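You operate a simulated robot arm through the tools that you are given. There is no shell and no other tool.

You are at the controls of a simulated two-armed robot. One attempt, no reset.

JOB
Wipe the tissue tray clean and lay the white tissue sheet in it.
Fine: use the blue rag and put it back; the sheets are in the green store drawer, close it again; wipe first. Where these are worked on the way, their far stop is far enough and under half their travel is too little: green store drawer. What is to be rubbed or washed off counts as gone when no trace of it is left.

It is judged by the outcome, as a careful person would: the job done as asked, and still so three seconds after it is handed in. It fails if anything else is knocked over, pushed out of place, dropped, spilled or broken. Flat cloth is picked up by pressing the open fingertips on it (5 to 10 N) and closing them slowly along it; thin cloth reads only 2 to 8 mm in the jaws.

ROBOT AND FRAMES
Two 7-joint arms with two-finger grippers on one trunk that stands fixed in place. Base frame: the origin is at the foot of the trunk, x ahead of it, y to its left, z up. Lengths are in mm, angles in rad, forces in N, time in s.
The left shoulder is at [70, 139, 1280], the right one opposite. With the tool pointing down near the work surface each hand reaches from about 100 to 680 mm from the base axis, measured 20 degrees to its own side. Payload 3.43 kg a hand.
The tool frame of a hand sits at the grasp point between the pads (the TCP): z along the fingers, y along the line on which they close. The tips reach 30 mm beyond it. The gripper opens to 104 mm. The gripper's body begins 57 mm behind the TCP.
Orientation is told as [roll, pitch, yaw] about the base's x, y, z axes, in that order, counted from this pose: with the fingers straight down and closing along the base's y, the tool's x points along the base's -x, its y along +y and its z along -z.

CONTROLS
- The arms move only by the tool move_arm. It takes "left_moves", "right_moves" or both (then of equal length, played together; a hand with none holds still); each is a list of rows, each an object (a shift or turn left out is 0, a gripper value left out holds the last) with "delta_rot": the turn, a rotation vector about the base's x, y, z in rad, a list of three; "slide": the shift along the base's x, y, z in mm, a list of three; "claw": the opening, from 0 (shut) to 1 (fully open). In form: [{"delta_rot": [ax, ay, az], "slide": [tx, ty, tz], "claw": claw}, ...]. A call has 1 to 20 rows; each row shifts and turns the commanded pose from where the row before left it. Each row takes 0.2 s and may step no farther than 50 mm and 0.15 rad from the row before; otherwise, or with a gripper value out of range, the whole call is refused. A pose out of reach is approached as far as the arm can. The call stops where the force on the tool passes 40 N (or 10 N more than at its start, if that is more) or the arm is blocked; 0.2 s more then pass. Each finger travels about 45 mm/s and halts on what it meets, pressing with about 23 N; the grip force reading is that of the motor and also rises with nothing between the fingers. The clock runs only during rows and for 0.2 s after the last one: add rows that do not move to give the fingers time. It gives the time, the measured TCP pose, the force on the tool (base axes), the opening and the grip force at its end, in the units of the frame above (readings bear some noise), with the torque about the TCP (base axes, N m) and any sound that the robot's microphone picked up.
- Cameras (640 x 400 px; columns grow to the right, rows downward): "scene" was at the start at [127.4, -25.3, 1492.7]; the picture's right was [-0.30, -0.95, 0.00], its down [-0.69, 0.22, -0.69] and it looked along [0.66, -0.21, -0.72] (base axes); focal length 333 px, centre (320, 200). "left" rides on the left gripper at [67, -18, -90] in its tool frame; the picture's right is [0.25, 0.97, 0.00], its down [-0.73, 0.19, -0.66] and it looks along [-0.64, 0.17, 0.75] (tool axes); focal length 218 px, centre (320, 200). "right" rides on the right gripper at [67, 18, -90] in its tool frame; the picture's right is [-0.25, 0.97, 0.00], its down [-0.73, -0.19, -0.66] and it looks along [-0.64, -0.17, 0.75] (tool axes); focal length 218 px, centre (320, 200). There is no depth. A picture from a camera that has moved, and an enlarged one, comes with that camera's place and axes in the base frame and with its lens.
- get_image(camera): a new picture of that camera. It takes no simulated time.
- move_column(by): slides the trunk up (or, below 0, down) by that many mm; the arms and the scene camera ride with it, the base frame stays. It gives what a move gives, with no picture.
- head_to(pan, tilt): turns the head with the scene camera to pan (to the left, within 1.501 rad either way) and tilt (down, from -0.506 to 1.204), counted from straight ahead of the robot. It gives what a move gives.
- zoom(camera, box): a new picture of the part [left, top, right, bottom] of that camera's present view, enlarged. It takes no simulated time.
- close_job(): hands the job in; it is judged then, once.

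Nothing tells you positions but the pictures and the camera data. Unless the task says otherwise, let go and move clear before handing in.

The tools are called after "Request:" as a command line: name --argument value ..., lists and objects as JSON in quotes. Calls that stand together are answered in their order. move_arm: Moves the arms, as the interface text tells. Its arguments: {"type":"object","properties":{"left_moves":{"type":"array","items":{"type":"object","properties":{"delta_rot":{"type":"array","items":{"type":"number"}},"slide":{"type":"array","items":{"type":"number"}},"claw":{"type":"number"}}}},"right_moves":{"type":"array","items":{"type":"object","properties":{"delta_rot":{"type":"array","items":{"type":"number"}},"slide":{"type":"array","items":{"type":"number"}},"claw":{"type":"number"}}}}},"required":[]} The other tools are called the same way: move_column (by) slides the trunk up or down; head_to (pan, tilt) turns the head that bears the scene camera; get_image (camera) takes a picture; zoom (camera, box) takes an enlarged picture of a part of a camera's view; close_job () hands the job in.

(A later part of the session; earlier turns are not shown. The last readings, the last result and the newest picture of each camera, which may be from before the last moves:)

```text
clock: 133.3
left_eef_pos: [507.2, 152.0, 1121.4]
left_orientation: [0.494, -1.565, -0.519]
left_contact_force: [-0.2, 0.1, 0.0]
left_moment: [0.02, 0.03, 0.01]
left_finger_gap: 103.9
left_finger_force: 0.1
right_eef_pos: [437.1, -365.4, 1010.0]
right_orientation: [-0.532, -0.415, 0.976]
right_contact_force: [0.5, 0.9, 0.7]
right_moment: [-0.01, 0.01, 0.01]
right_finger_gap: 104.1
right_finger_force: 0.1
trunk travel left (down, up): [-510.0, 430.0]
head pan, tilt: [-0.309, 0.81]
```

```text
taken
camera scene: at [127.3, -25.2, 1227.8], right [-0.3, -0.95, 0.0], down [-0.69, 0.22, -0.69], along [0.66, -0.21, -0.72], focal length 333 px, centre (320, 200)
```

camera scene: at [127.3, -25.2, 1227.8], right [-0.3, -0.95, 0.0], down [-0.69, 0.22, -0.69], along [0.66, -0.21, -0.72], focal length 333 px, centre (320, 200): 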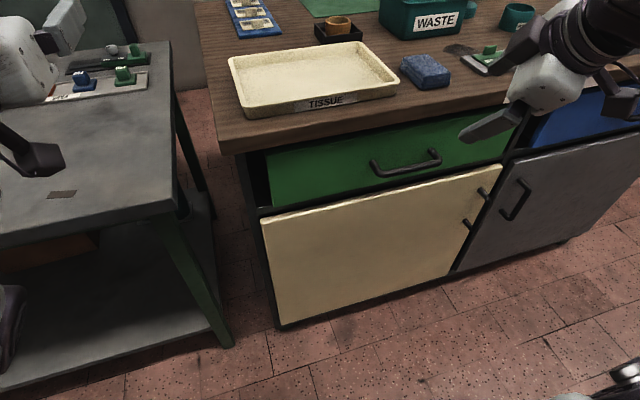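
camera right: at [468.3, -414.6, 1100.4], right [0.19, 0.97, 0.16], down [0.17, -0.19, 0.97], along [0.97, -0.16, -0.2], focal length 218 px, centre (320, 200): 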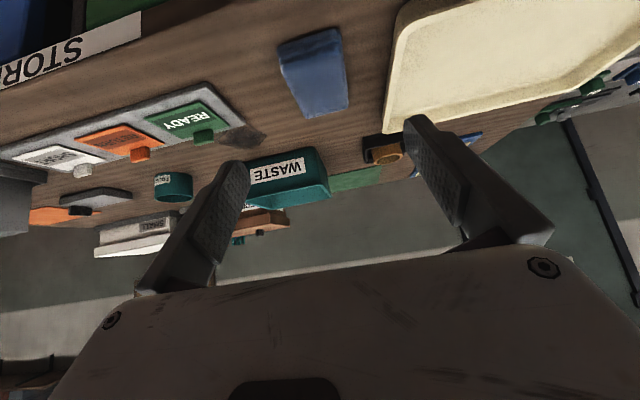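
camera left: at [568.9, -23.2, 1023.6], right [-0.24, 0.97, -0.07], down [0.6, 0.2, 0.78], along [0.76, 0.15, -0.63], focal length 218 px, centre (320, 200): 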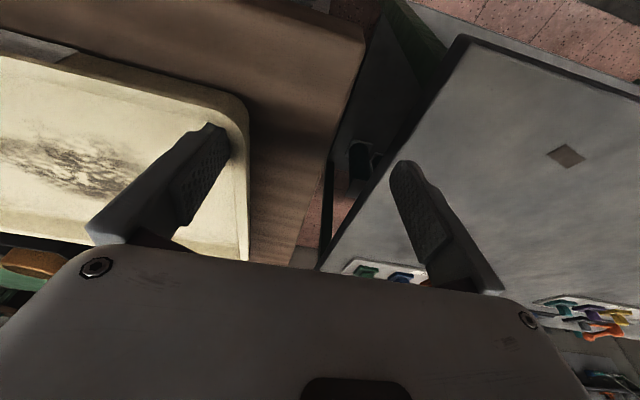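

Request:
move_arm --right_moves '[{"delta_rot": [-0.0883, 0, 0.1122]}, {"delta_rot": [-0.0883, 0, 0.1122]}, {"delta_rot": [-0.0883, 0, 0.1122]}, {"delta_rot": [-0.0883, 0, 0.1122]}, {"delta_rot": [-0.0883, 0, 0.1122], "claw": 0.4}, {"slide": [0, 0, 0]}]'

Request:
get_image --camera "scene"

Request:
get_image --camera "right"

```text
clock: 134.7
left_eef_pos: [508.1, 151.3, 1121.2]
left_orientation: [0.482, -1.566, -0.506]
left_contact_force: [-0.1, -0.6, -0.1]
left_moment: [0.01, 0.01, -0.01]
left_finger_gap: 103.9
left_finger_force: 0.0
right_eef_pos: [437.1, -366.5, 1011.0]
right_orientation: [-0.661, 0.003, 1.572]
right_contact_force: [0.7, 0.4, -0.4]
right_moment: [-0.01, 0.03, 0.01]
right_finger_gap: 51.2
right_finger_force: 0.1
trunk travel left (down, up): [-510.0, 430.0]
head pan, tilt: [-0.309, 0.81]
```

```text
taken
camera scene: at [127.3, -25.2, 1227.8], right [-0.3, -0.95, 0.0], down [-0.69, 0.22, -0.69], along [0.66, -0.21, -0.72], focal length 333 px, centre (320, 200)
```

scene: 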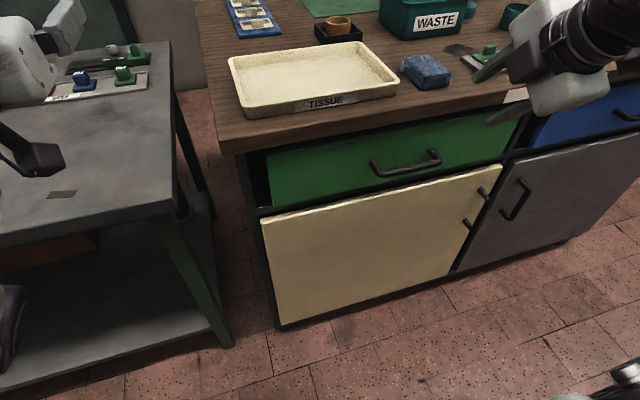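

```text
taken
camera right: at [368.1, -434.2, 1071.4], right [-0.76, 0.25, -0.59], down [-0.25, 0.73, 0.63], along [0.59, 0.64, -0.49], focal length 218 px, centre (320, 200)
```

right: 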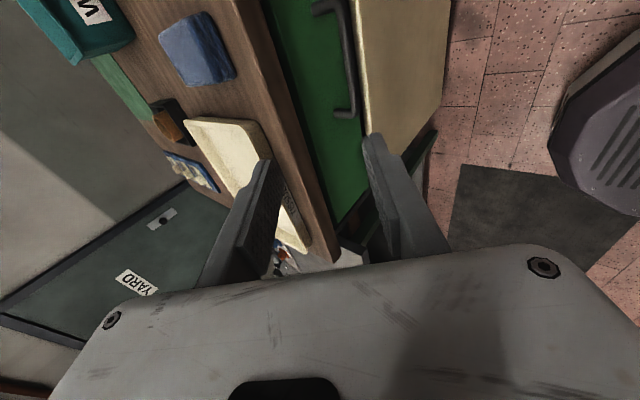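

The jaws now open in the vertical plane, across the bar. I'll come down in front of the drawer towards the handle along the finger direction.

Request:
move_arm --right_moves '[{"slide": [10, 1, -35]}, {"slide": [15, 1, -35]}, {"slide": [20, 1, -35]}, {"slide": [13, 0, -30]}, {"slide": [12, 0, -20]}, {"slide": [0, 0, 0]}]'

Request:
get_image --camera "right"

Request:
get_image --camera "scene"

```text
clock: 136.1
left_eef_pos: [507.4, 150.7, 1122.1]
left_orientation: [0.539, -1.566, -0.563]
left_contact_force: [-0.4, -0.2, 0.2]
left_moment: [-0.01, -0.03, 0.02]
left_finger_gap: 104.0
left_finger_force: 0.1
right_eef_pos: [507.9, -362.5, 856.3]
right_orientation: [-0.663, 0.003, 1.572]
right_contact_force: [-0.6, -0.3, -0.5]
right_moment: [0.03, 0.0, 0.01]
right_finger_gap: 41.8
right_finger_force: 0.1
trunk travel left (down, up): [-510.0, 430.0]
head pan, tilt: [-0.309, 0.81]
```

```text
taken
camera right: at [438.0, -431.3, 916.2], right [-0.76, 0.25, -0.6], down [-0.25, 0.73, 0.63], along [0.59, 0.64, -0.49], focal length 218 px, centre (320, 200)
```

right: 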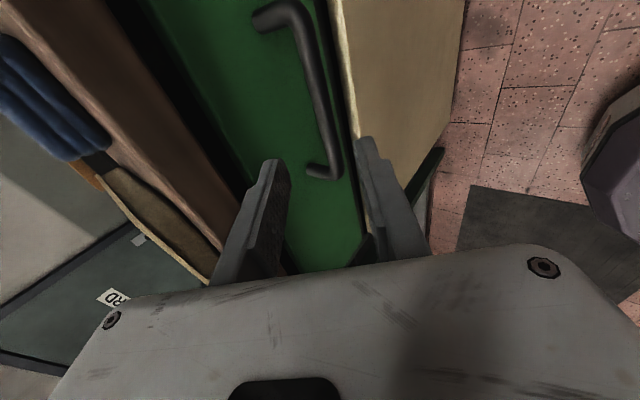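

```text
taken
camera scene: at [126.7, -25.2, 1227.9], right [-0.3, -0.95, 0.0], down [-0.69, 0.22, -0.69], along [0.66, -0.21, -0.72], focal length 333 px, centre (320, 200)
```

scene: 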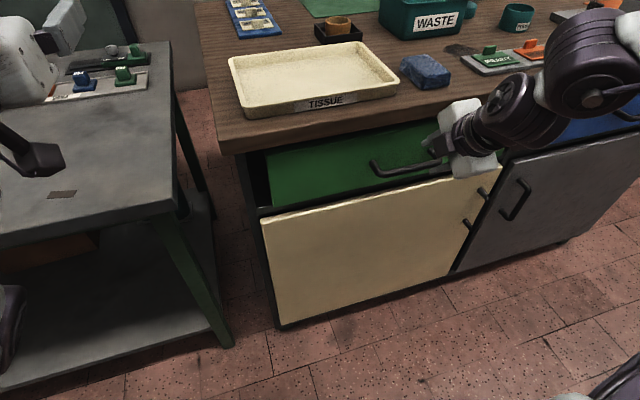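

The bar projects just where I expected. I'll slide the open jaws over it.

Request:
move_arm --right_moves '[{"slide": [14, 0, -19]}, {"slide": [14, 0, -19]}, {"slide": [10, 0, -14]}, {"slide": [5, 0, -7]}, {"slide": [0, 0, 0]}]'

Request:
get_image --camera "right"

Request:
zoom --camera "scene" --box '[340, 80, 540, 205]'

```text
clock: 137.3
left_eef_pos: [507.9, 152.1, 1121.0]
left_orientation: [0.489, -1.566, -0.513]
left_contact_force: [0.1, 0.2, -0.4]
left_moment: [0.01, 0.02, 0.06]
left_finger_gap: 104.1
left_finger_force: 0.0
right_eef_pos: [551.3, -361.1, 795.9]
right_orientation: [-0.661, 0.001, 1.571]
right_contact_force: [-0.4, -0.5, 0.7]
right_moment: [-0.01, 0.01, -0.01]
right_finger_gap: 41.9
right_finger_force: 0.0
trunk travel left (down, up): [-510.0, 430.0]
head pan, tilt: [-0.309, 0.81]
```

```text
taken
camera right: at [481.8, -429.9, 856.1], right [-0.76, 0.25, -0.59], down [-0.25, 0.73, 0.63], along [0.59, 0.64, -0.49], focal length 218 px, centre (320, 200)
```

right: 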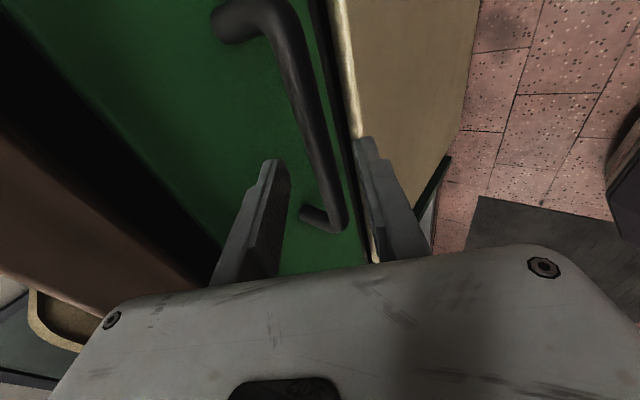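

```text
3.20 times, centred on (440, 142) of scene
camera zoom: at [127.3, -25.2, 1227.8], right [-0.3, -0.95, 0.0], down [-0.69, 0.22, -0.69], along [0.66, -0.21, -0.72], focal length 1066 px, centre (-64, 384)
```

zoom: 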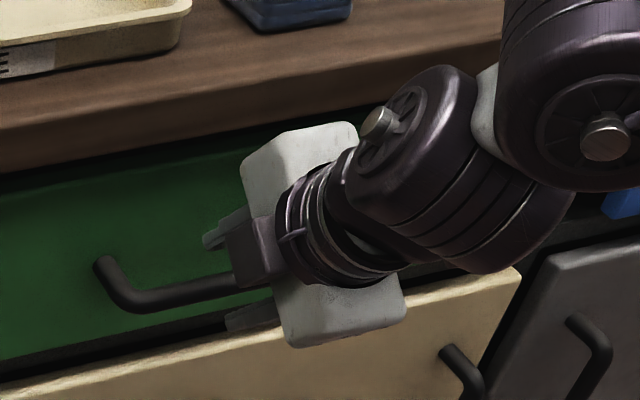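

The bar lies between the fingers. I'll go 8 mm deeper and close.

Request:
move_arm --right_moves '[{"slide": [5, 0, -6.5]}, {"slide": [0, 0, 0]}, {"claw": 0.3}, {"claw": 0.2}, {"claw": 0.1}, {"claw": 0.0}, {"claw": 0.0}, {"claw": 0.0}]'

Request:
zoom --camera "scene" --box '[340, 80, 540, 205]'

```text
clock: 139.1
left_eef_pos: [507.4, 151.4, 1120.4]
left_orientation: [0.484, -1.565, -0.509]
left_contact_force: [-0.4, 0.5, -0.3]
left_moment: [-0.03, -0.03, -0.02]
left_finger_gap: 104.1
left_finger_force: 0.1
right_eef_pos: [555.3, -361.7, 788.7]
right_orientation: [-0.659, 0.002, 1.574]
right_contact_force: [-3.1, 2.5, -5.8]
right_moment: [0.15, 0.11, -0.53]
right_finger_gap: 15.4
right_finger_force: 45.2
trunk travel left (down, up): [-510.0, 430.0]
head pan, tilt: [-0.309, 0.81]
```

```text
3.20 times, centred on (440, 142) of scene
camera zoom: at [127.6, -25.3, 1227.7], right [-0.3, -0.95, 0.0], down [-0.69, 0.22, -0.69], along [0.66, -0.21, -0.72], focal length 1066 px, centre (-64, 384)
```

zoom: 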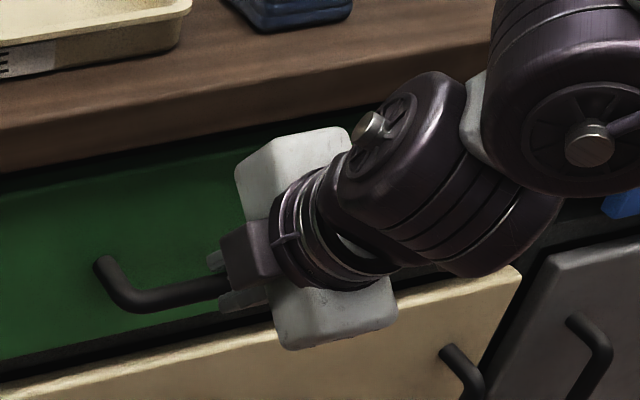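

The bar is gripped with a 15 mm gap. I'll pull gently toward the robot.

Request:
move_arm --right_moves '[{"slide": [-6, 0, 0]}, {"slide": [-10, 0, 0]}, {"slide": [-10, 0, 0]}, {"slide": [-12, 0, 0]}, {"slide": [-12, 0, 0]}, {"slide": [0, 0, 0]}]'

Request:
get_image --camera "scene"

```text
clock: 140.5
left_eef_pos: [508.6, 151.5, 1121.3]
left_orientation: [0.404, -1.565, -0.43]
left_contact_force: [-0.2, -0.1, -0.4]
left_moment: [0.02, -0.01, 0.01]
left_finger_gap: 104.1
left_finger_force: 0.1
right_eef_pos: [504.3, -362.3, 789.2]
right_orientation: [-0.659, -0.002, 1.573]
right_contact_force: [-0.5, 6.9, -7.4]
right_moment: [1.08, 0.13, 0.19]
right_finger_gap: 15.6
right_finger_force: 45.1
trunk travel left (down, up): [-510.0, 430.0]
head pan, tilt: [-0.309, 0.81]
```

```text
taken
camera scene: at [128.1, -25.1, 1227.7], right [-0.3, -0.95, 0.0], down [-0.69, 0.22, -0.69], along [0.66, -0.21, -0.72], focal length 333 px, centre (320, 200)
```

scene: 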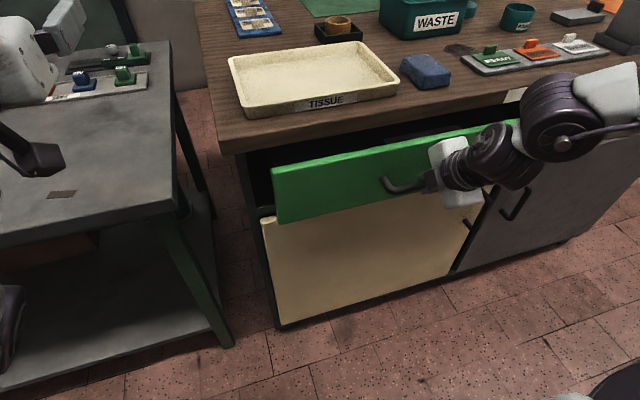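

The drawer is sliding. I'll keep pulling in moderate steps.

Request:
move_arm --right_moves '[{"slide": [-15, 0, 0]}, {"slide": [-15, 0, 0]}, {"slide": [-15, 0, 0]}, {"slide": [-15, 0, 0]}, {"slide": [-15, 0, 0]}, {"slide": [-15, 0, 0]}, {"slide": [0, 0, 0]}]'

Request:
get_image --camera "scene"

```text
clock: 142.1
left_eef_pos: [509.3, 151.1, 1120.2]
left_orientation: [0.356, -1.563, -0.378]
left_contact_force: [-0.7, -0.4, 0.1]
left_moment: [0.02, -0.01, -0.01]
left_finger_gap: 104.2
left_finger_force: 0.2
right_eef_pos: [414.9, -361.6, 788.8]
right_orientation: [-0.661, 0.0, 1.572]
right_contact_force: [-0.6, 9.8, -13.5]
right_moment: [0.59, 0.26, -0.14]
right_finger_gap: 15.5
right_finger_force: 45.4
trunk travel left (down, up): [-510.0, 430.0]
head pan, tilt: [-0.309, 0.81]
```

```text
taken
camera scene: at [128.8, -25.0, 1227.7], right [-0.3, -0.95, 0.0], down [-0.69, 0.22, -0.69], along [0.66, -0.21, -0.73], focal length 333 px, centre (320, 200)
```

scene: 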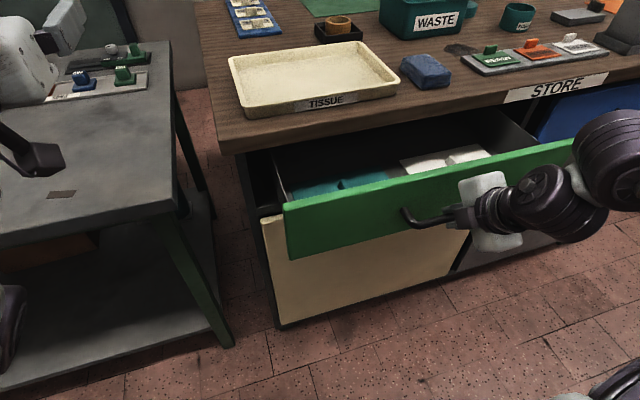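

The drawer is about 140 mm open and shows teal sheets on the left and white ones on the right. I'll keep pulling, with a small correction to ease the side load.

Request:
move_arm --right_moves '[{"slide": [-12, 0.5, -1]}, {"slide": [-15, 0.5, -1]}, {"slide": [-15, 0, 0]}, {"slide": [-15, 0, 0]}, {"slide": [-15, 0, 0]}, {"slide": [0, 0, 0]}]'

Request:
get_image --camera "scene"

```text
clock: 143.5
left_eef_pos: [508.1, 153.2, 1122.4]
left_orientation: [0.356, -1.566, -0.381]
left_contact_force: [0.4, 0.3, -0.2]
left_moment: [0.0, -0.01, 0.0]
left_finger_gap: 103.9
left_finger_force: 0.0
right_eef_pos: [399.4, -369.7, 794.4]
right_orientation: [-0.661, 0.004, 1.571]
right_contact_force: [1.1, 0.4, 0.3]
right_moment: [0.05, 0.0, -0.01]
right_finger_gap: 0.0
right_finger_force: 35.0
right hand out of reach, approached as far as the arm can: row 2, 3, 4, 5
trunk travel left (down, up): [-510.0, 430.0]
head pan, tilt: [-0.309, 0.81]
```

```text
taken
camera scene: at [127.9, -25.0, 1227.9], right [-0.3, -0.95, 0.0], down [-0.69, 0.22, -0.69], along [0.66, -0.21, -0.72], focal length 333 px, centre (320, 200)
```

scene: 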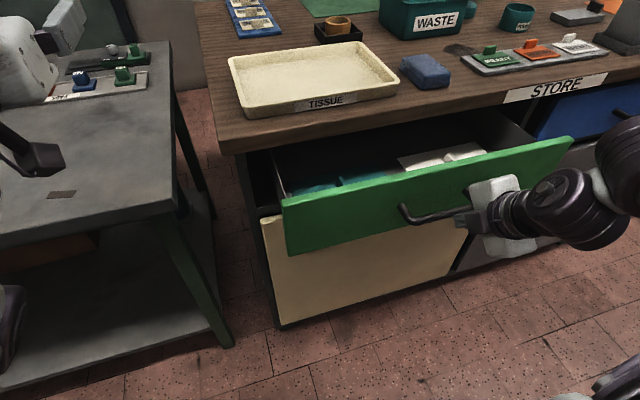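

The arm ran out of room pulling with that tilt and slipped off the bar; the drawer stands about 120 mm open. I'll back off, make the fingers steeper so the wrist stays further forward, and grip the bar again.

Request:
move_arm --right_moves '[{"slide": [-8, 5, 25]}, {"slide": [-5, 5, 35], "claw": 0.3}, {"slide": [0, 0, 35], "claw": 0.4}, {"slide": [10, 0, 5], "delta_rot": [0, 0.1, 0]}, {"slide": [10, 0, 0], "delta_rot": [0, 0.1, 0]}, {"slide": [5, 0, 0], "delta_rot": [0, 0.1, 0]}, {"slide": [5, 0, 0], "delta_rot": [0, 0.1, 0]}, {"slide": [0, 0, 0]}]'

Request:
get_image --camera "scene"

Request:
get_image --camera "right"

```text
clock: 145.3
left_eef_pos: [507.3, 151.3, 1120.4]
left_orientation: [0.543, -1.566, -0.57]
left_contact_force: [-0.6, -0.5, -0.3]
left_moment: [0.0, -0.02, -0.01]
left_finger_gap: 104.0
left_finger_force: 0.0
right_eef_pos: [434.1, -371.1, 886.7]
right_orientation: [-0.26, 0.0, 1.572]
right_contact_force: [-0.4, -0.6, 0.6]
right_moment: [0.01, -0.01, 0.01]
right_finger_gap: 41.7
right_finger_force: 0.0
right hand out of reach, approached as far as the arm can: row 1, 2
trunk travel left (down, up): [-510.0, 430.0]
head pan, tilt: [-0.309, 0.81]
```

```text
taken
camera scene: at [126.7, -25.2, 1227.9], right [-0.3, -0.95, 0.0], down [-0.69, 0.22, -0.69], along [0.66, -0.21, -0.72], focal length 333 px, centre (320, 200)
```

scene: 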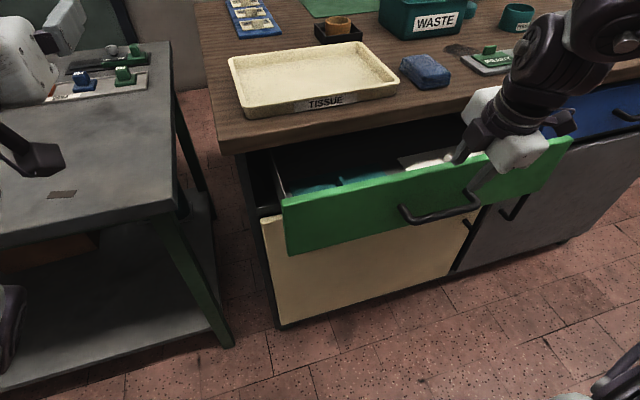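

```text
taken
camera right: at [393.7, -439.8, 968.7], right [-0.94, 0.25, -0.25], down [0.01, 0.73, 0.68], along [0.35, 0.64, -0.69], focal length 218 px, centre (320, 200)
```

right: 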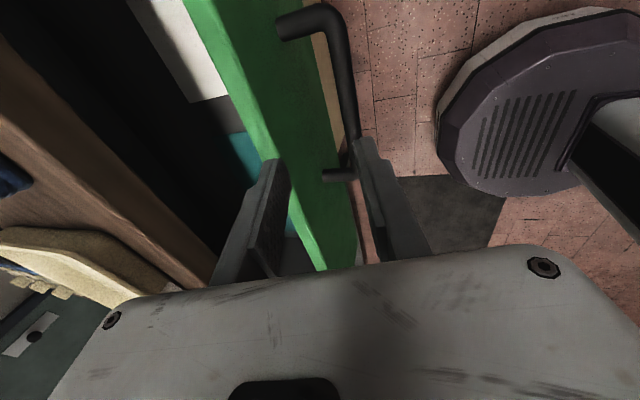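

Request:
zoom --camera "scene" --box '[380, 110, 580, 235]'

Request:
zoom --camera "right" --box '[220, 0, 420, 250]'

```text
3.20 times, centred on (480, 172) of scene
camera zoom: at [126.7, -25.2, 1227.9], right [-0.3, -0.95, 0.0], down [-0.69, 0.22, -0.69], along [0.66, -0.21, -0.72], focal length 1066 px, centre (-192, 288)
```

zoom: 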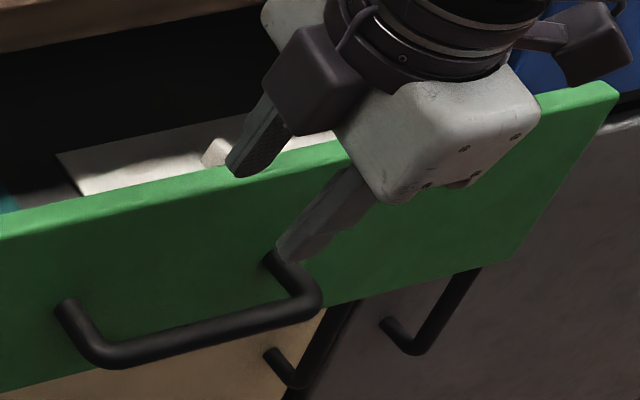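

```text
1.60 times, centred on (320, 125) of right
camera zoom: at [393.7, -439.8, 968.7], right [-0.94, 0.25, -0.25], down [0.01, 0.73, 0.68], along [0.35, 0.64, -0.69], focal length 349 px, centre (320, 320)
```

zoom: 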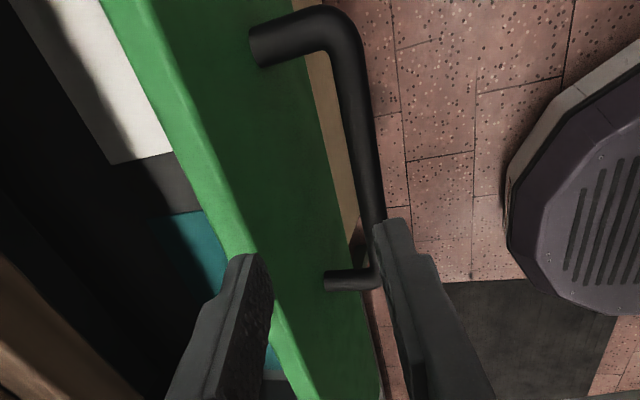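

The bar is at x ≈ 437 now. I'll bring the jaws straight down over it.

Request:
move_arm --right_moves '[{"slide": [-2, 8, -20]}, {"slide": [0, 0, -25]}, {"slide": [0, 0, -22]}, {"slide": [0, 0, -14]}, {"slide": [0, 0, -7]}, {"slide": [0, 0, 0]}]'

Request:
zoom --camera "scene" --box '[380, 110, 580, 235]'

Request:
zoom --camera "right" --box '[220, 0, 420, 250]'

```text
clock: 146.7
left_eef_pos: [506.9, 151.3, 1121.5]
left_orientation: [0.485, -1.566, -0.511]
left_contact_force: [0.5, 0.3, -0.7]
left_moment: [-0.01, -0.03, 0.02]
left_finger_gap: 104.2
left_finger_force: 0.2
right_eef_pos: [432.5, -363.0, 798.4]
right_orientation: [-0.263, 0.001, 1.573]
right_contact_force: [-1.0, -0.3, -0.4]
right_moment: [0.01, -0.02, 0.01]
right_finger_gap: 41.7
right_finger_force: 0.1
trunk travel left (down, up): [-510.0, 430.0]
head pan, tilt: [-0.309, 0.81]
```

```text
3.20 times, centred on (480, 172) of scene
camera zoom: at [127.2, -25.1, 1227.8], right [-0.3, -0.95, 0.0], down [-0.69, 0.22, -0.69], along [0.66, -0.21, -0.72], focal length 1066 px, centre (-192, 288)
```

zoom: 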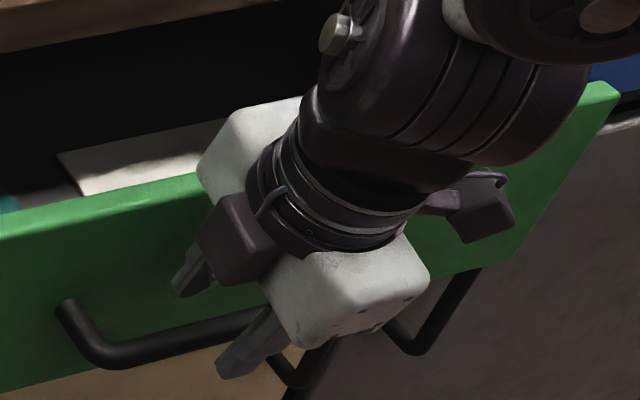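

```text
1.60 times, centred on (320, 125) of right
camera zoom: at [392.7, -431.7, 881.0], right [-0.94, 0.25, -0.25], down [0.01, 0.73, 0.68], along [0.35, 0.64, -0.69], focal length 349 px, centre (320, 320)
```

zoom: 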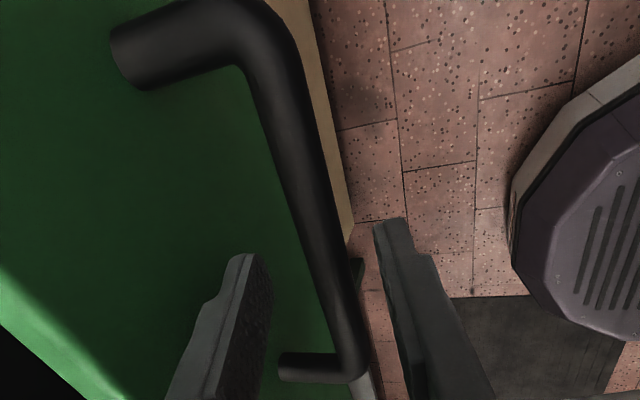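

The fingers straddle the bar. Closing, then pulling in moderate steps.

Request:
move_arm --right_moves '[{"slide": [0, 0, -2], "claw": 0.3}, {"claw": 0.2}, {"claw": 0.1}, {"claw": 0.0}, {"claw": 0.0}, {"claw": 0.0}]'

Request:
move_arm --right_moves '[{"slide": [-8, 0, 0]}, {"slide": [-14, 0, 0]}, {"slide": [-14, 0, 0]}, {"slide": [-14, 0, 0]}, {"slide": [0, 0, 0]}]'

Request:
get_image --camera "scene"

```text
clock: 148.1
left_eef_pos: [508.2, 151.9, 1121.6]
left_orientation: [0.478, -1.566, -0.502]
left_contact_force: [-0.2, -0.5, 0.2]
left_moment: [0.02, 0.04, -0.02]
left_finger_gap: 103.7
left_finger_force: 0.1
right_eef_pos: [432.6, -362.9, 795.8]
right_orientation: [-0.259, -0.001, 1.573]
right_contact_force: [0.0, 1.0, -4.4]
right_moment: [-0.11, 0.07, -0.67]
right_finger_gap: 15.0
right_finger_force: 45.4
trunk travel left (down, up): [-510.0, 430.0]
head pan, tilt: [-0.309, 0.81]
```

```text
clock: 149.3
left_eef_pos: [508.7, 152.0, 1121.1]
left_orientation: [0.407, -1.565, -0.431]
left_contact_force: [0.2, 0.0, -0.9]
left_moment: [0.01, 0.0, 0.02]
left_finger_gap: 104.1
left_finger_force: 0.0
right_eef_pos: [383.0, -363.1, 794.5]
right_orientation: [-0.258, 0.002, 1.571]
right_contact_force: [0.9, -0.4, 0.4]
right_moment: [0.01, 0.01, 0.02]
right_finger_gap: 0.1
right_finger_force: 34.5
trunk travel left (down, up): [-510.0, 430.0]
head pan, tilt: [-0.309, 0.81]
```

```text
taken
camera scene: at [127.7, -25.0, 1227.7], right [-0.3, -0.95, 0.0], down [-0.69, 0.22, -0.69], along [0.66, -0.21, -0.72], focal length 333 px, centre (320, 200)
```

scene: 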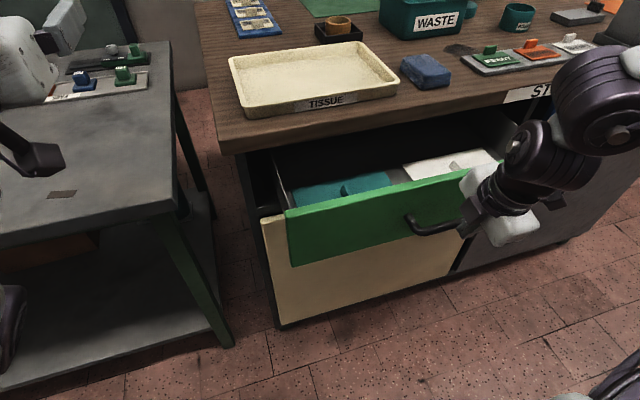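

It slipped off again at about the same place. I want to see whether the drawer is at its far stop, so I'll zoom in.

Request:
zoom --camera "scene" --box '[250, 110, 530, 285]'

Request:
get_image --camera "right"

```text
2.29 times, centred on (390, 198) of scene
camera zoom: at [127.7, -25.0, 1227.7], right [-0.3, -0.95, 0.0], down [-0.69, 0.22, -0.69], along [0.66, -0.21, -0.72], focal length 761 px, centre (160, 206)
```

zoom: 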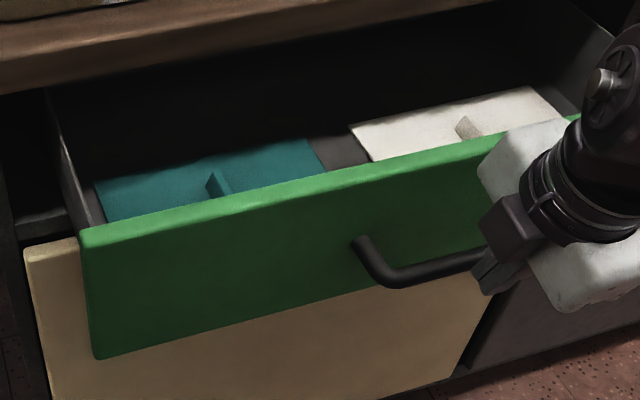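

```text
taken
camera right: at [342.0, -431.4, 878.0], right [-0.94, 0.25, -0.25], down [0.01, 0.73, 0.68], along [0.35, 0.64, -0.69], focal length 218 px, centre (320, 200)
```

right: 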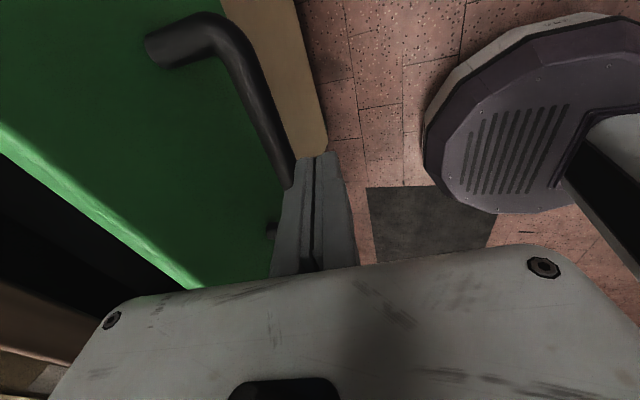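

The drawer is now about 158 mm out (bar at x ≈ 408), and inside I can see a white sheet and a teal one, each with a small upright tab. I'll regrip the bar deeper in the jaws and test for more travel.

Request:
move_arm --right_moves '[{"slide": [0, 0, 30]}, {"slide": [0, 0, 30], "claw": 0.3}, {"slide": [11, 0, 0], "claw": 0.4}, {"slide": [11, 0, 0], "claw": 0.4}, {"slide": [0, 0, 0]}, {"slide": [0, 0, -22]}, {"slide": [0, 0, -22]}, {"slide": [0, 0, -15]}, {"slide": [0, 0, -7]}, {"slide": [0, 0, 0]}]'

Request:
zoom --camera "right" --box '[160, 0, 420, 250]'

```text
clock: 151.5
left_eef_pos: [506.5, 151.3, 1121.9]
left_orientation: [0.479, -1.566, -0.505]
left_contact_force: [-0.6, -0.7, -0.5]
left_moment: [-0.01, -0.02, 0.03]
left_finger_gap: 104.1
left_finger_force: 0.1
right_eef_pos: [404.3, -362.5, 788.8]
right_orientation: [-0.262, 0.002, 1.573]
right_contact_force: [0.3, 0.4, -0.5]
right_moment: [-0.02, -0.02, -0.01]
right_finger_gap: 41.5
right_finger_force: 0.1
trunk travel left (down, up): [-510.0, 430.0]
head pan, tilt: [-0.309, 0.81]
```

```text
1.60 times, centred on (290, 125) of right
camera zoom: at [364.2, -431.2, 872.3], right [-0.94, 0.25, -0.25], down [0.01, 0.73, 0.68], along [0.35, 0.64, -0.69], focal length 349 px, centre (368, 320)
```

zoom: 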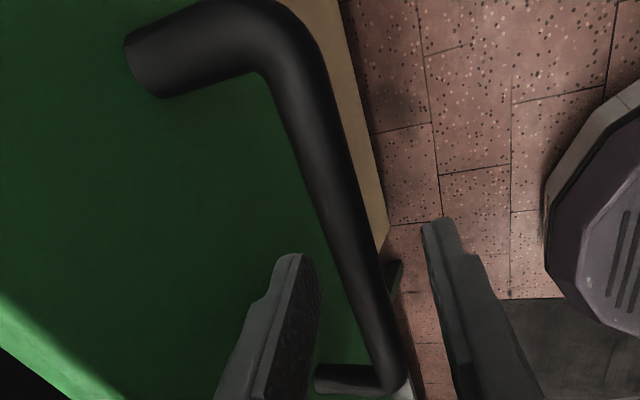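

Request:
move_arm --right_moves '[{"claw": 0.3}, {"claw": 0.2}, {"claw": 0.1}, {"claw": 0.0}, {"claw": 0.0}, {"claw": 0.0}, {"slide": [-6, 0, 0]}, {"slide": [-8, 0, 0]}, {"slide": [0, 0, 0]}]'

Request:
move_arm --right_moves '[{"slide": [-8, 0, 0]}, {"slide": [-8, 0, 0]}, {"slide": [0, 0, 0]}]'

```text
clock: 153.5
left_eef_pos: [506.5, 151.6, 1121.4]
left_orientation: [0.507, -1.568, -0.533]
left_contact_force: [0.5, -1.3, -0.1]
left_moment: [-0.02, -0.01, -0.01]
left_finger_gap: 104.0
left_finger_force: 0.0
right_eef_pos: [390.4, -362.1, 790.2]
right_orientation: [-0.264, 0.001, 1.573]
right_contact_force: [0.7, -1.9, 9.9]
right_moment: [0.78, -0.07, -0.42]
right_finger_gap: 15.6
right_finger_force: 44.8
trunk travel left (down, up): [-510.0, 430.0]
head pan, tilt: [-0.309, 0.81]
```

```text
clock: 154.3
left_eef_pos: [506.3, 151.2, 1121.9]
left_orientation: [0.411, -1.568, -0.436]
left_contact_force: [0.2, 0.6, 0.9]
left_moment: [0.01, 0.0, 0.03]
left_finger_gap: 103.9
left_finger_force: 0.1
right_eef_pos: [373.5, -361.5, 788.6]
right_orientation: [-0.262, 0.002, 1.573]
right_contact_force: [-0.8, 0.0, 15.3]
right_moment: [0.66, -0.06, -0.48]
right_finger_gap: 15.4
right_finger_force: 45.0
trunk travel left (down, up): [-510.0, 430.0]
head pan, tilt: [-0.309, 0.81]
```

It's moving freely with no resistance in x. I'll correct the height by a millimetre and go on pulling.

Request:
move_arm --right_moves '[{"slide": [-8, 0, 1]}, {"slide": [-10, 0, 1]}, {"slide": [-10, 0, 0]}, {"slide": [0, 0, 0]}]'

Request:
move_arm --right_moves '[{"slide": [-10, 0, 0]}, {"slide": [-10, 0, 0]}, {"slide": [0, 0, 0]}]'

Request:
get_image --camera "scene"

```text
clock: 155.3
left_eef_pos: [509.3, 152.3, 1119.6]
left_orientation: [0.388, -1.565, -0.412]
left_contact_force: [-0.7, -0.2, -0.5]
left_moment: [0.01, -0.01, -0.04]
left_finger_gap: 104.0
left_finger_force: 0.2
right_eef_pos: [346.9, -363.3, 788.5]
right_orientation: [-0.258, -0.001, 1.573]
right_contact_force: [-0.9, 8.7, -16.9]
right_moment: [-0.42, 0.14, -0.65]
right_finger_gap: 15.4
right_finger_force: 45.1
trunk travel left (down, up): [-510.0, 430.0]
head pan, tilt: [-0.309, 0.81]
```

```text
clock: 156.1
left_eef_pos: [504.5, 152.1, 1123.1]
left_orientation: [0.674, -1.567, -0.701]
left_contact_force: [-0.4, 0.5, -0.4]
left_moment: [0.02, 0.01, 0.02]
left_finger_gap: 103.9
left_finger_force: 0.0
right_eef_pos: [332.3, -360.6, 786.2]
right_orientation: [-0.243, -0.009, 1.586]
right_contact_force: [0.9, -10.5, 34.6]
right_moment: [0.41, -0.17, -1.07]
right_finger_gap: 15.8
right_finger_force: 45.6
right hand out of reach, approached as far as the arm can: row 1, 2
trunk travel left (down, up): [-510.0, 430.0]
head pan, tilt: [-0.309, 0.81]
```

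```text
taken
camera scene: at [124.7, -24.4, 1228.4], right [-0.3, -0.95, 0.0], down [-0.69, 0.22, -0.69], along [0.66, -0.21, -0.72], focal length 333 px, centre (320, 200)
```

scene: 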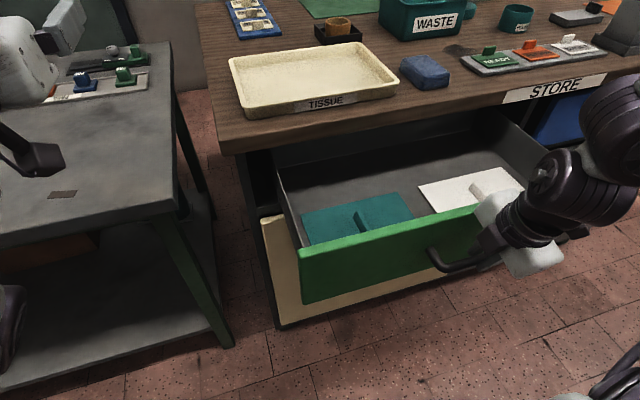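

The drawer is about 230 mm open and the white sheet with its tab is in clear view, so I'll stop pulling, ease the load and release the handle.

Request:
move_arm --right_moves '[{"slide": [2, 0, 2]}, {"slide": [0, 0, 0]}]'

Request:
move_arm --right_moves '[{"claw": 0.2}, {"claw": 0.3}, {"claw": 0.4}, {"claw": 0.4}]'

Request:
move_arm --right_moves '[{"slide": [0, 0, 20]}, {"slide": [0, 0, 30]}, {"slide": [0, 0, 40]}, {"slide": [0, 0, 40]}, {"slide": [0, 0, 0]}]'

Request:
get_image --camera "scene"

Request:
get_image --camera "right"

```text
clock: 156.7
left_eef_pos: [508.1, 153.2, 1121.2]
left_orientation: [0.403, -1.566, -0.427]
left_contact_force: [0.4, 0.1, 0.7]
left_moment: [0.0, 0.0, 0.02]
left_finger_gap: 104.0
left_finger_force: 0.1
right_eef_pos: [335.4, -360.8, 785.4]
right_orientation: [-0.257, -0.002, 1.575]
right_contact_force: [-0.7, 1.4, 3.9]
right_moment: [-0.96, -0.01, -0.87]
right_finger_gap: 15.5
right_finger_force: 44.6
trunk travel left (down, up): [-510.0, 430.0]
head pan, tilt: [-0.309, 0.81]
```

```text
clock: 157.7
left_eef_pos: [507.1, 152.1, 1121.2]
left_orientation: [0.472, -1.566, -0.497]
left_contact_force: [-0.1, -0.7, -0.7]
left_moment: [0.02, -0.01, 0.0]
left_finger_gap: 104.0
left_finger_force: 0.0
right_eef_pos: [336.8, -361.7, 786.8]
right_orientation: [-0.257, 0.001, 1.574]
right_contact_force: [-1.1, 0.2, -0.7]
right_moment: [0.03, -0.01, -0.01]
right_finger_gap: 41.7
right_finger_force: 0.1
trunk travel left (down, up): [-510.0, 430.0]
head pan, tilt: [-0.309, 0.81]
```

```text
clock: 158.9
left_eef_pos: [508.4, 151.0, 1121.2]
left_orientation: [0.455, -1.565, -0.478]
left_contact_force: [0.3, -0.3, -0.9]
left_moment: [-0.01, 0.02, -0.02]
left_finger_gap: 104.1
left_finger_force: 0.0
right_eef_pos: [340.1, -363.7, 918.2]
right_orientation: [-0.26, 0.003, 1.574]
right_contact_force: [-0.2, 1.1, -0.3]
right_moment: [-0.02, 0.01, -0.01]
right_finger_gap: 41.8
right_finger_force: 0.0
right hand out of reach, approached as far as the arm can: row 1
trunk travel left (down, up): [-510.0, 430.0]
head pan, tilt: [-0.309, 0.81]
```

```text
taken
camera scene: at [128.1, -25.4, 1227.7], right [-0.3, -0.95, 0.0], down [-0.69, 0.22, -0.69], along [0.66, -0.21, -0.72], focal length 333 px, centre (320, 200)
```

scene: 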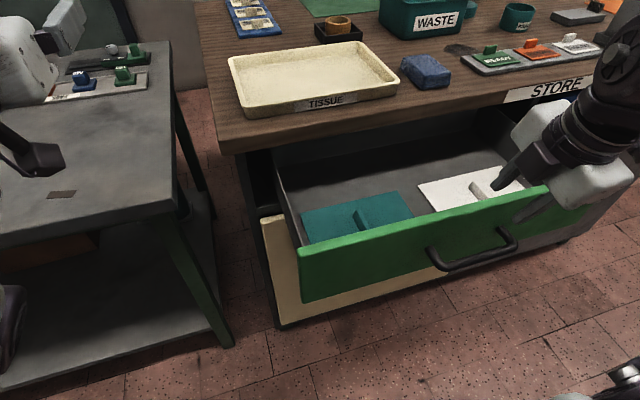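

```text
taken
camera right: at [299.5, -431.9, 1000.5], right [-0.94, 0.25, -0.25], down [0.01, 0.73, 0.68], along [0.35, 0.64, -0.69], focal length 218 px, centre (320, 200)
```

right: 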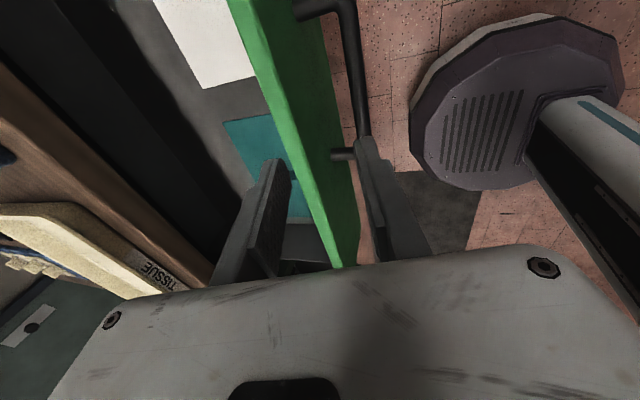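

The handle is released. Now I'll look closely at the white sheet and its tab.

Request:
zoom --camera "scene" --box '[400, 140, 560, 240]'

Request:
zoom --camera "scene" --box '[270, 100, 550, 300]'

```text
4.00 times, centred on (480, 190) of scene
camera zoom: at [128.1, -25.4, 1227.7], right [-0.3, -0.95, 0.0], down [-0.69, 0.22, -0.69], along [0.66, -0.21, -0.72], focal length 1332 px, centre (-320, 240)
```

zoom: 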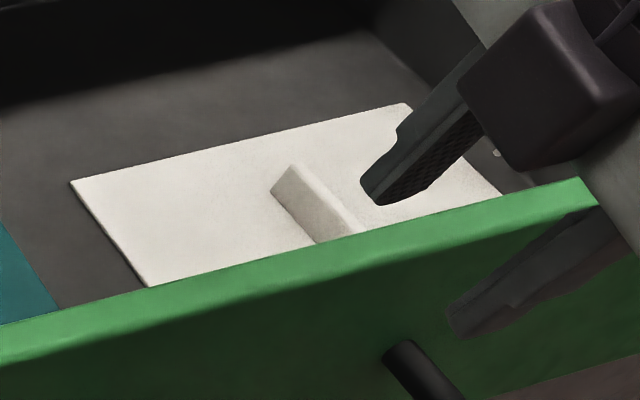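

```text
2.00 times, centred on (410, 200) of scene
camera zoom: at [128.1, -25.4, 1227.7], right [-0.3, -0.95, 0.0], down [-0.69, 0.22, -0.69], along [0.66, -0.21, -0.72], focal length 666 px, centre (140, 200)
```

zoom: 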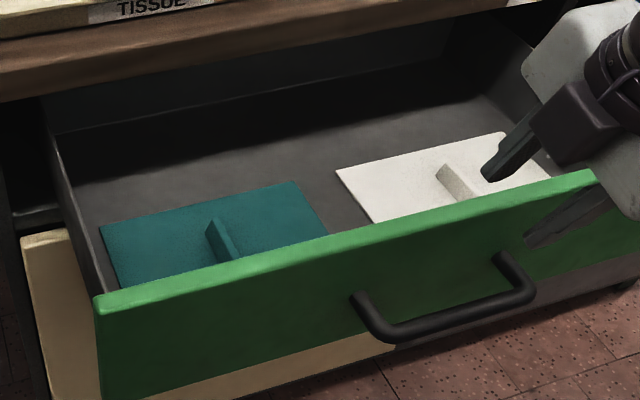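

The white sheet is a flat plate about 217 × 150 mm with an upright fin along x near (490, −490), so I can pick it up by the fin. The hand camera would hit the drawer front at yaw 0, so I'll turn the gripper another 90° to yaw 180°, with the camera on the far side.

Request:
move_arm --right_moves '[{"slide": [30, -20, 20]}, {"slide": [30, -20, 20]}, {"delta_rot": [-0.036, 0, 0.135]}, {"delta_rot": [-0.036, 0, 0.135]}, {"delta_rot": [-0.036, 0, 0.135]}, {"delta_rot": [-0.036, 0, 0.135]}, {"delta_rot": [-0.036, 0, 0.135]}, {"delta_rot": [-0.036, 0, 0.135]}, {"slide": [0, 0, 0]}]'

Request:
get_image --camera "scene"

```text
clock: 160.9
left_eef_pos: [507.0, 152.0, 1120.9]
left_orientation: [0.475, -1.567, -0.501]
left_contact_force: [0.8, 0.0, -1.3]
left_moment: [0.0, -0.03, 0.01]
left_finger_gap: 104.2
left_finger_force: 0.1
right_eef_pos: [398.1, -403.4, 956.4]
right_orientation: [-0.176, 0.193, 2.393]
right_contact_force: [0.1, 0.0, 0.9]
right_moment: [-0.02, 0.01, 0.04]
right_finger_gap: 41.6
right_finger_force: 0.2
trunk travel left (down, up): [-510.0, 430.0]
head pan, tilt: [-0.309, 0.81]
```

```text
taken
camera scene: at [127.3, -25.2, 1227.8], right [-0.3, -0.95, 0.0], down [-0.69, 0.22, -0.69], along [0.66, -0.21, -0.72], focal length 333 px, centre (320, 200)
```

scene: 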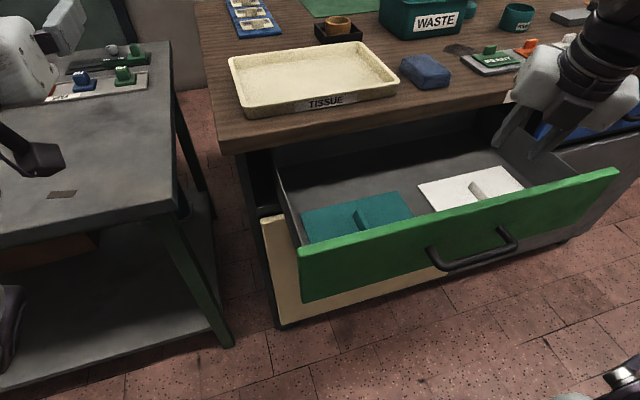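

Request:
move_arm --right_moves '[{"delta_rot": [-0.036, 0, 0.135]}, {"delta_rot": [-0.036, 0, 0.135]}, {"delta_rot": [-0.036, 0, 0.135]}, {"delta_rot": [-0.036, 0, 0.135]}, {"delta_rot": [-0.036, 0, 0.135]}, {"delta_rot": [-0.013, 0, 0.048]}, {"slide": [0, 0, 0]}]'

Request:
get_image --camera "scene"

Request:
get_image --camera "right"

```text
clock: 162.5
left_eef_pos: [507.2, 150.9, 1120.8]
left_orientation: [0.49, -1.565, -0.516]
left_contact_force: [-0.5, -0.5, 0.3]
left_moment: [0.04, 0.0, -0.01]
left_finger_gap: 104.3
left_finger_force: 0.1
right_eef_pos: [397.5, -404.6, 955.6]
right_orientation: [0.004, 0.26, -3.123]
right_contact_force: [-0.3, 0.5, 0.0]
right_moment: [0.01, 0.01, 0.02]
right_finger_gap: 41.4
right_finger_force: 0.0
trunk travel left (down, up): [-510.0, 430.0]
head pan, tilt: [-0.309, 0.81]
```

```text
taken
camera scene: at [127.3, -25.2, 1227.8], right [-0.3, -0.95, 0.0], down [-0.69, 0.22, -0.69], along [0.66, -0.21, -0.72], focal length 333 px, centre (320, 200)
```

scene: 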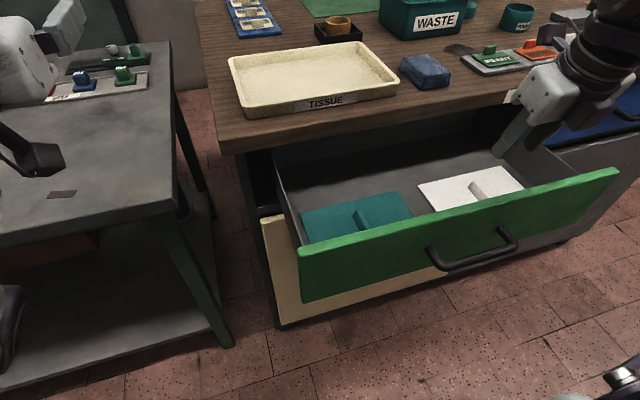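

```text
taken
camera right: at [440.4, -420.9, 1060.8], right [-0.23, -0.97, -0.06], down [-0.88, 0.18, 0.45], along [-0.42, 0.16, -0.89], focal length 218 px, centre (320, 200)
```

right: 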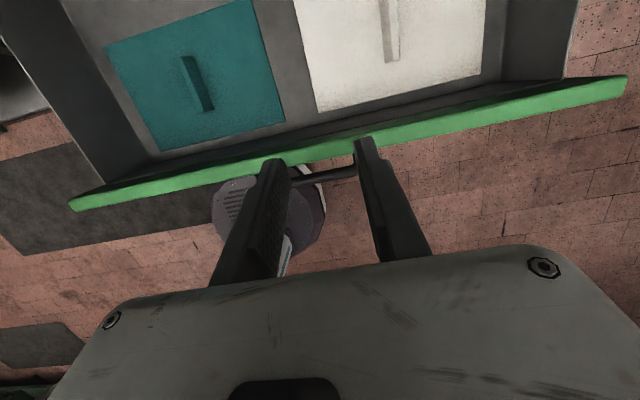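

The flip worked, and the hand camera now looks into the drawer. I'll move over the white sheet's fin, above the front panel's height, and refine its position.

Request:
move_arm --right_moves '[{"slide": [15, -20, 0]}, {"slide": [15, -20, 0]}, {"slide": [15, -20, -10]}, {"slide": [15, -15, -15]}, {"slide": [9, -14, -20]}, {"slide": [0, 0, 0]}]'

Request:
get_image --camera "right"

Request:
get_image --camera "scene"

```text
clock: 163.9
left_eef_pos: [506.9, 150.9, 1121.4]
left_orientation: [0.414, -1.565, -0.44]
left_contact_force: [1.0, -0.3, -0.1]
left_moment: [-0.01, 0.02, -0.03]
left_finger_gap: 104.2
left_finger_force: 0.1
right_eef_pos: [467.5, -491.2, 912.3]
right_orientation: [0.002, 0.261, -3.122]
right_contact_force: [0.8, 0.6, 0.8]
right_moment: [-0.03, 0.0, -0.02]
right_finger_gap: 41.7
right_finger_force: 0.0
trunk travel left (down, up): [-510.0, 430.0]
head pan, tilt: [-0.309, 0.81]
```

```text
taken
camera right: at [509.6, -508.9, 1017.0], right [-0.23, -0.97, -0.06], down [-0.88, 0.18, 0.45], along [-0.42, 0.16, -0.89], focal length 218 px, centre (320, 200)
```

right: 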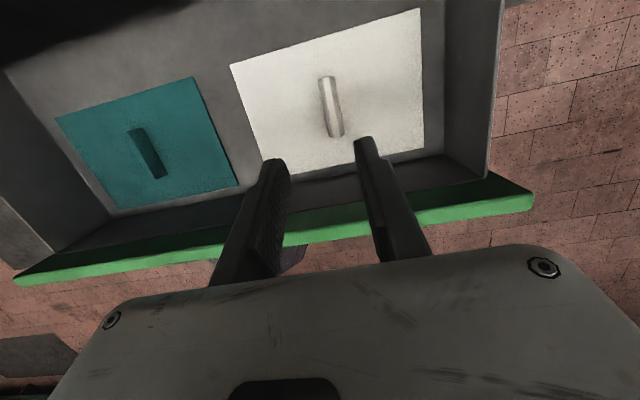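

```text
taken
camera scene: at [126.9, -24.7, 1227.9], right [-0.3, -0.95, 0.0], down [-0.69, 0.22, -0.69], along [0.66, -0.21, -0.72], focal length 333 px, centre (320, 200)
```

scene: 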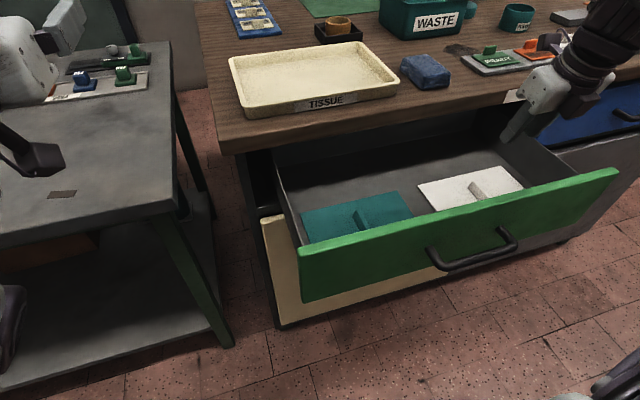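

The fin runs from x 461 to 526 at y ≈ −499, and the sheet's centre is at about (494, −499). I'll align over the fin's near half and lower towards it.

Request:
move_arm --right_moves '[{"slide": [3.5, -8, -20], "delta_rot": [0, 0, -0.02]}, {"slide": [0, 0, -30]}, {"slide": [0, 0, -30]}, {"slide": [0, 0, -25]}, {"slide": [0, 0, -12]}, {"slide": [0, 0, 0]}]'

Request:
get_image --camera "right"

Request:
zoom --camera "scene" --box '[400, 100, 600, 225]'

```text
clock: 165.3
left_eef_pos: [508.3, 152.1, 1121.9]
left_orientation: [0.474, -1.564, -0.497]
left_contact_force: [0.3, 0.0, 0.5]
left_moment: [0.02, 0.0, -0.02]
left_finger_gap: 103.7
left_finger_force: 0.2
right_eef_pos: [470.1, -503.0, 793.2]
right_orientation: [0.005, 0.261, 3.137]
right_contact_force: [-0.4, -0.5, 0.5]
right_moment: [0.05, -0.03, 0.0]
right_finger_gap: 41.6
right_finger_force: 0.0
trunk travel left (down, up): [-510.0, 430.0]
head pan, tilt: [-0.309, 0.81]
```

```text
taken
camera right: at [512.3, -520.2, 897.9], right [-0.25, -0.97, -0.06], down [-0.87, 0.2, 0.45], along [-0.42, 0.16, -0.89], focal length 218 px, centre (320, 200)
```

right: 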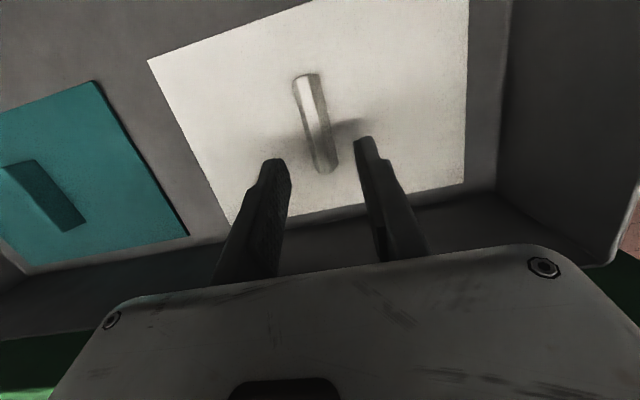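

```text
3.20 times, centred on (500, 162) of scene
camera zoom: at [127.3, -25.2, 1227.8], right [-0.3, -0.95, 0.0], down [-0.69, 0.22, -0.69], along [0.66, -0.21, -0.72], focal length 1066 px, centre (-256, 320)
```

zoom: 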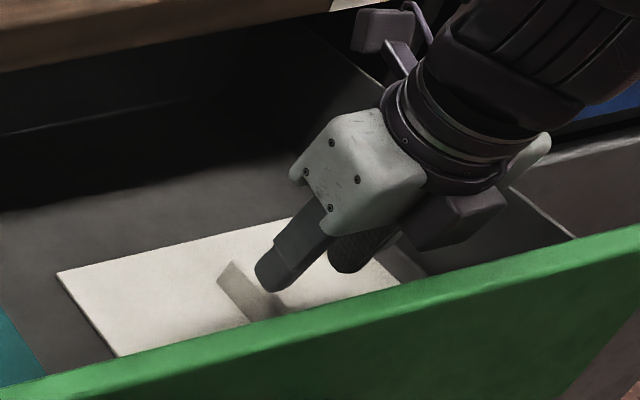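

The fin is about 4 mm to the right of the jaws' mid-plane, so I'll correct that and lower to just above the sheet.

Request:
move_arm --right_moves '[{"slide": [0, -4, -8]}, {"slide": [0, 0, -10]}, {"slide": [0, 0, -8]}, {"slide": [0, 0, -4]}, {"slide": [0, 0, 0]}]'

Request:
get_image --camera "right"

Request:
zoom --camera "scene" --box '[440, 130, 560, 205]'

```text
clock: 166.5
left_eef_pos: [507.8, 153.5, 1120.0]
left_orientation: [0.476, -1.565, -0.501]
left_contact_force: [0.4, 0.1, 0.2]
left_moment: [-0.03, 0.02, 0.01]
left_finger_gap: 103.8
left_finger_force: 0.1
right_eef_pos: [471.0, -502.8, 764.6]
right_orientation: [0.003, 0.262, 3.138]
right_contact_force: [0.0, 1.1, 0.2]
right_moment: [0.01, 0.02, -0.01]
right_finger_gap: 41.5
right_finger_force: 0.1
trunk travel left (down, up): [-510.0, 430.0]
head pan, tilt: [-0.309, 0.81]
```

```text
taken
camera right: at [512.7, -522.5, 869.2], right [-0.25, -0.97, -0.06], down [-0.87, 0.2, 0.45], along [-0.42, 0.16, -0.89], focal length 218 px, centre (320, 200)
```

right: 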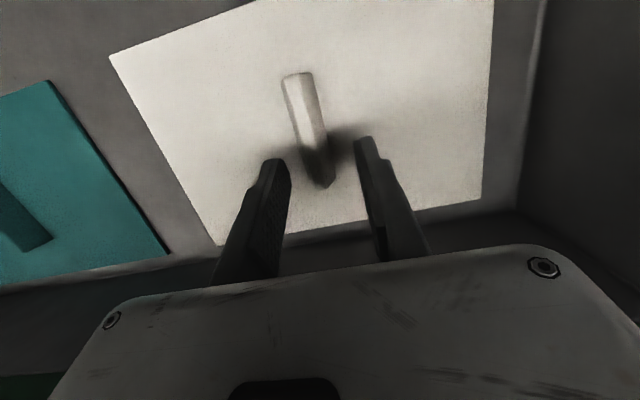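

```text
5.33 times, centred on (500, 168) of scene
camera zoom: at [127.3, -25.2, 1227.8], right [-0.3, -0.95, 0.0], down [-0.69, 0.22, -0.69], along [0.66, -0.21, -0.72], focal length 1776 px, centre (-640, 373)
```

zoom: 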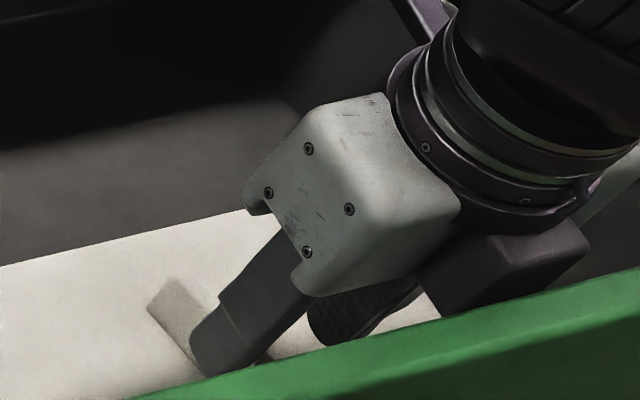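

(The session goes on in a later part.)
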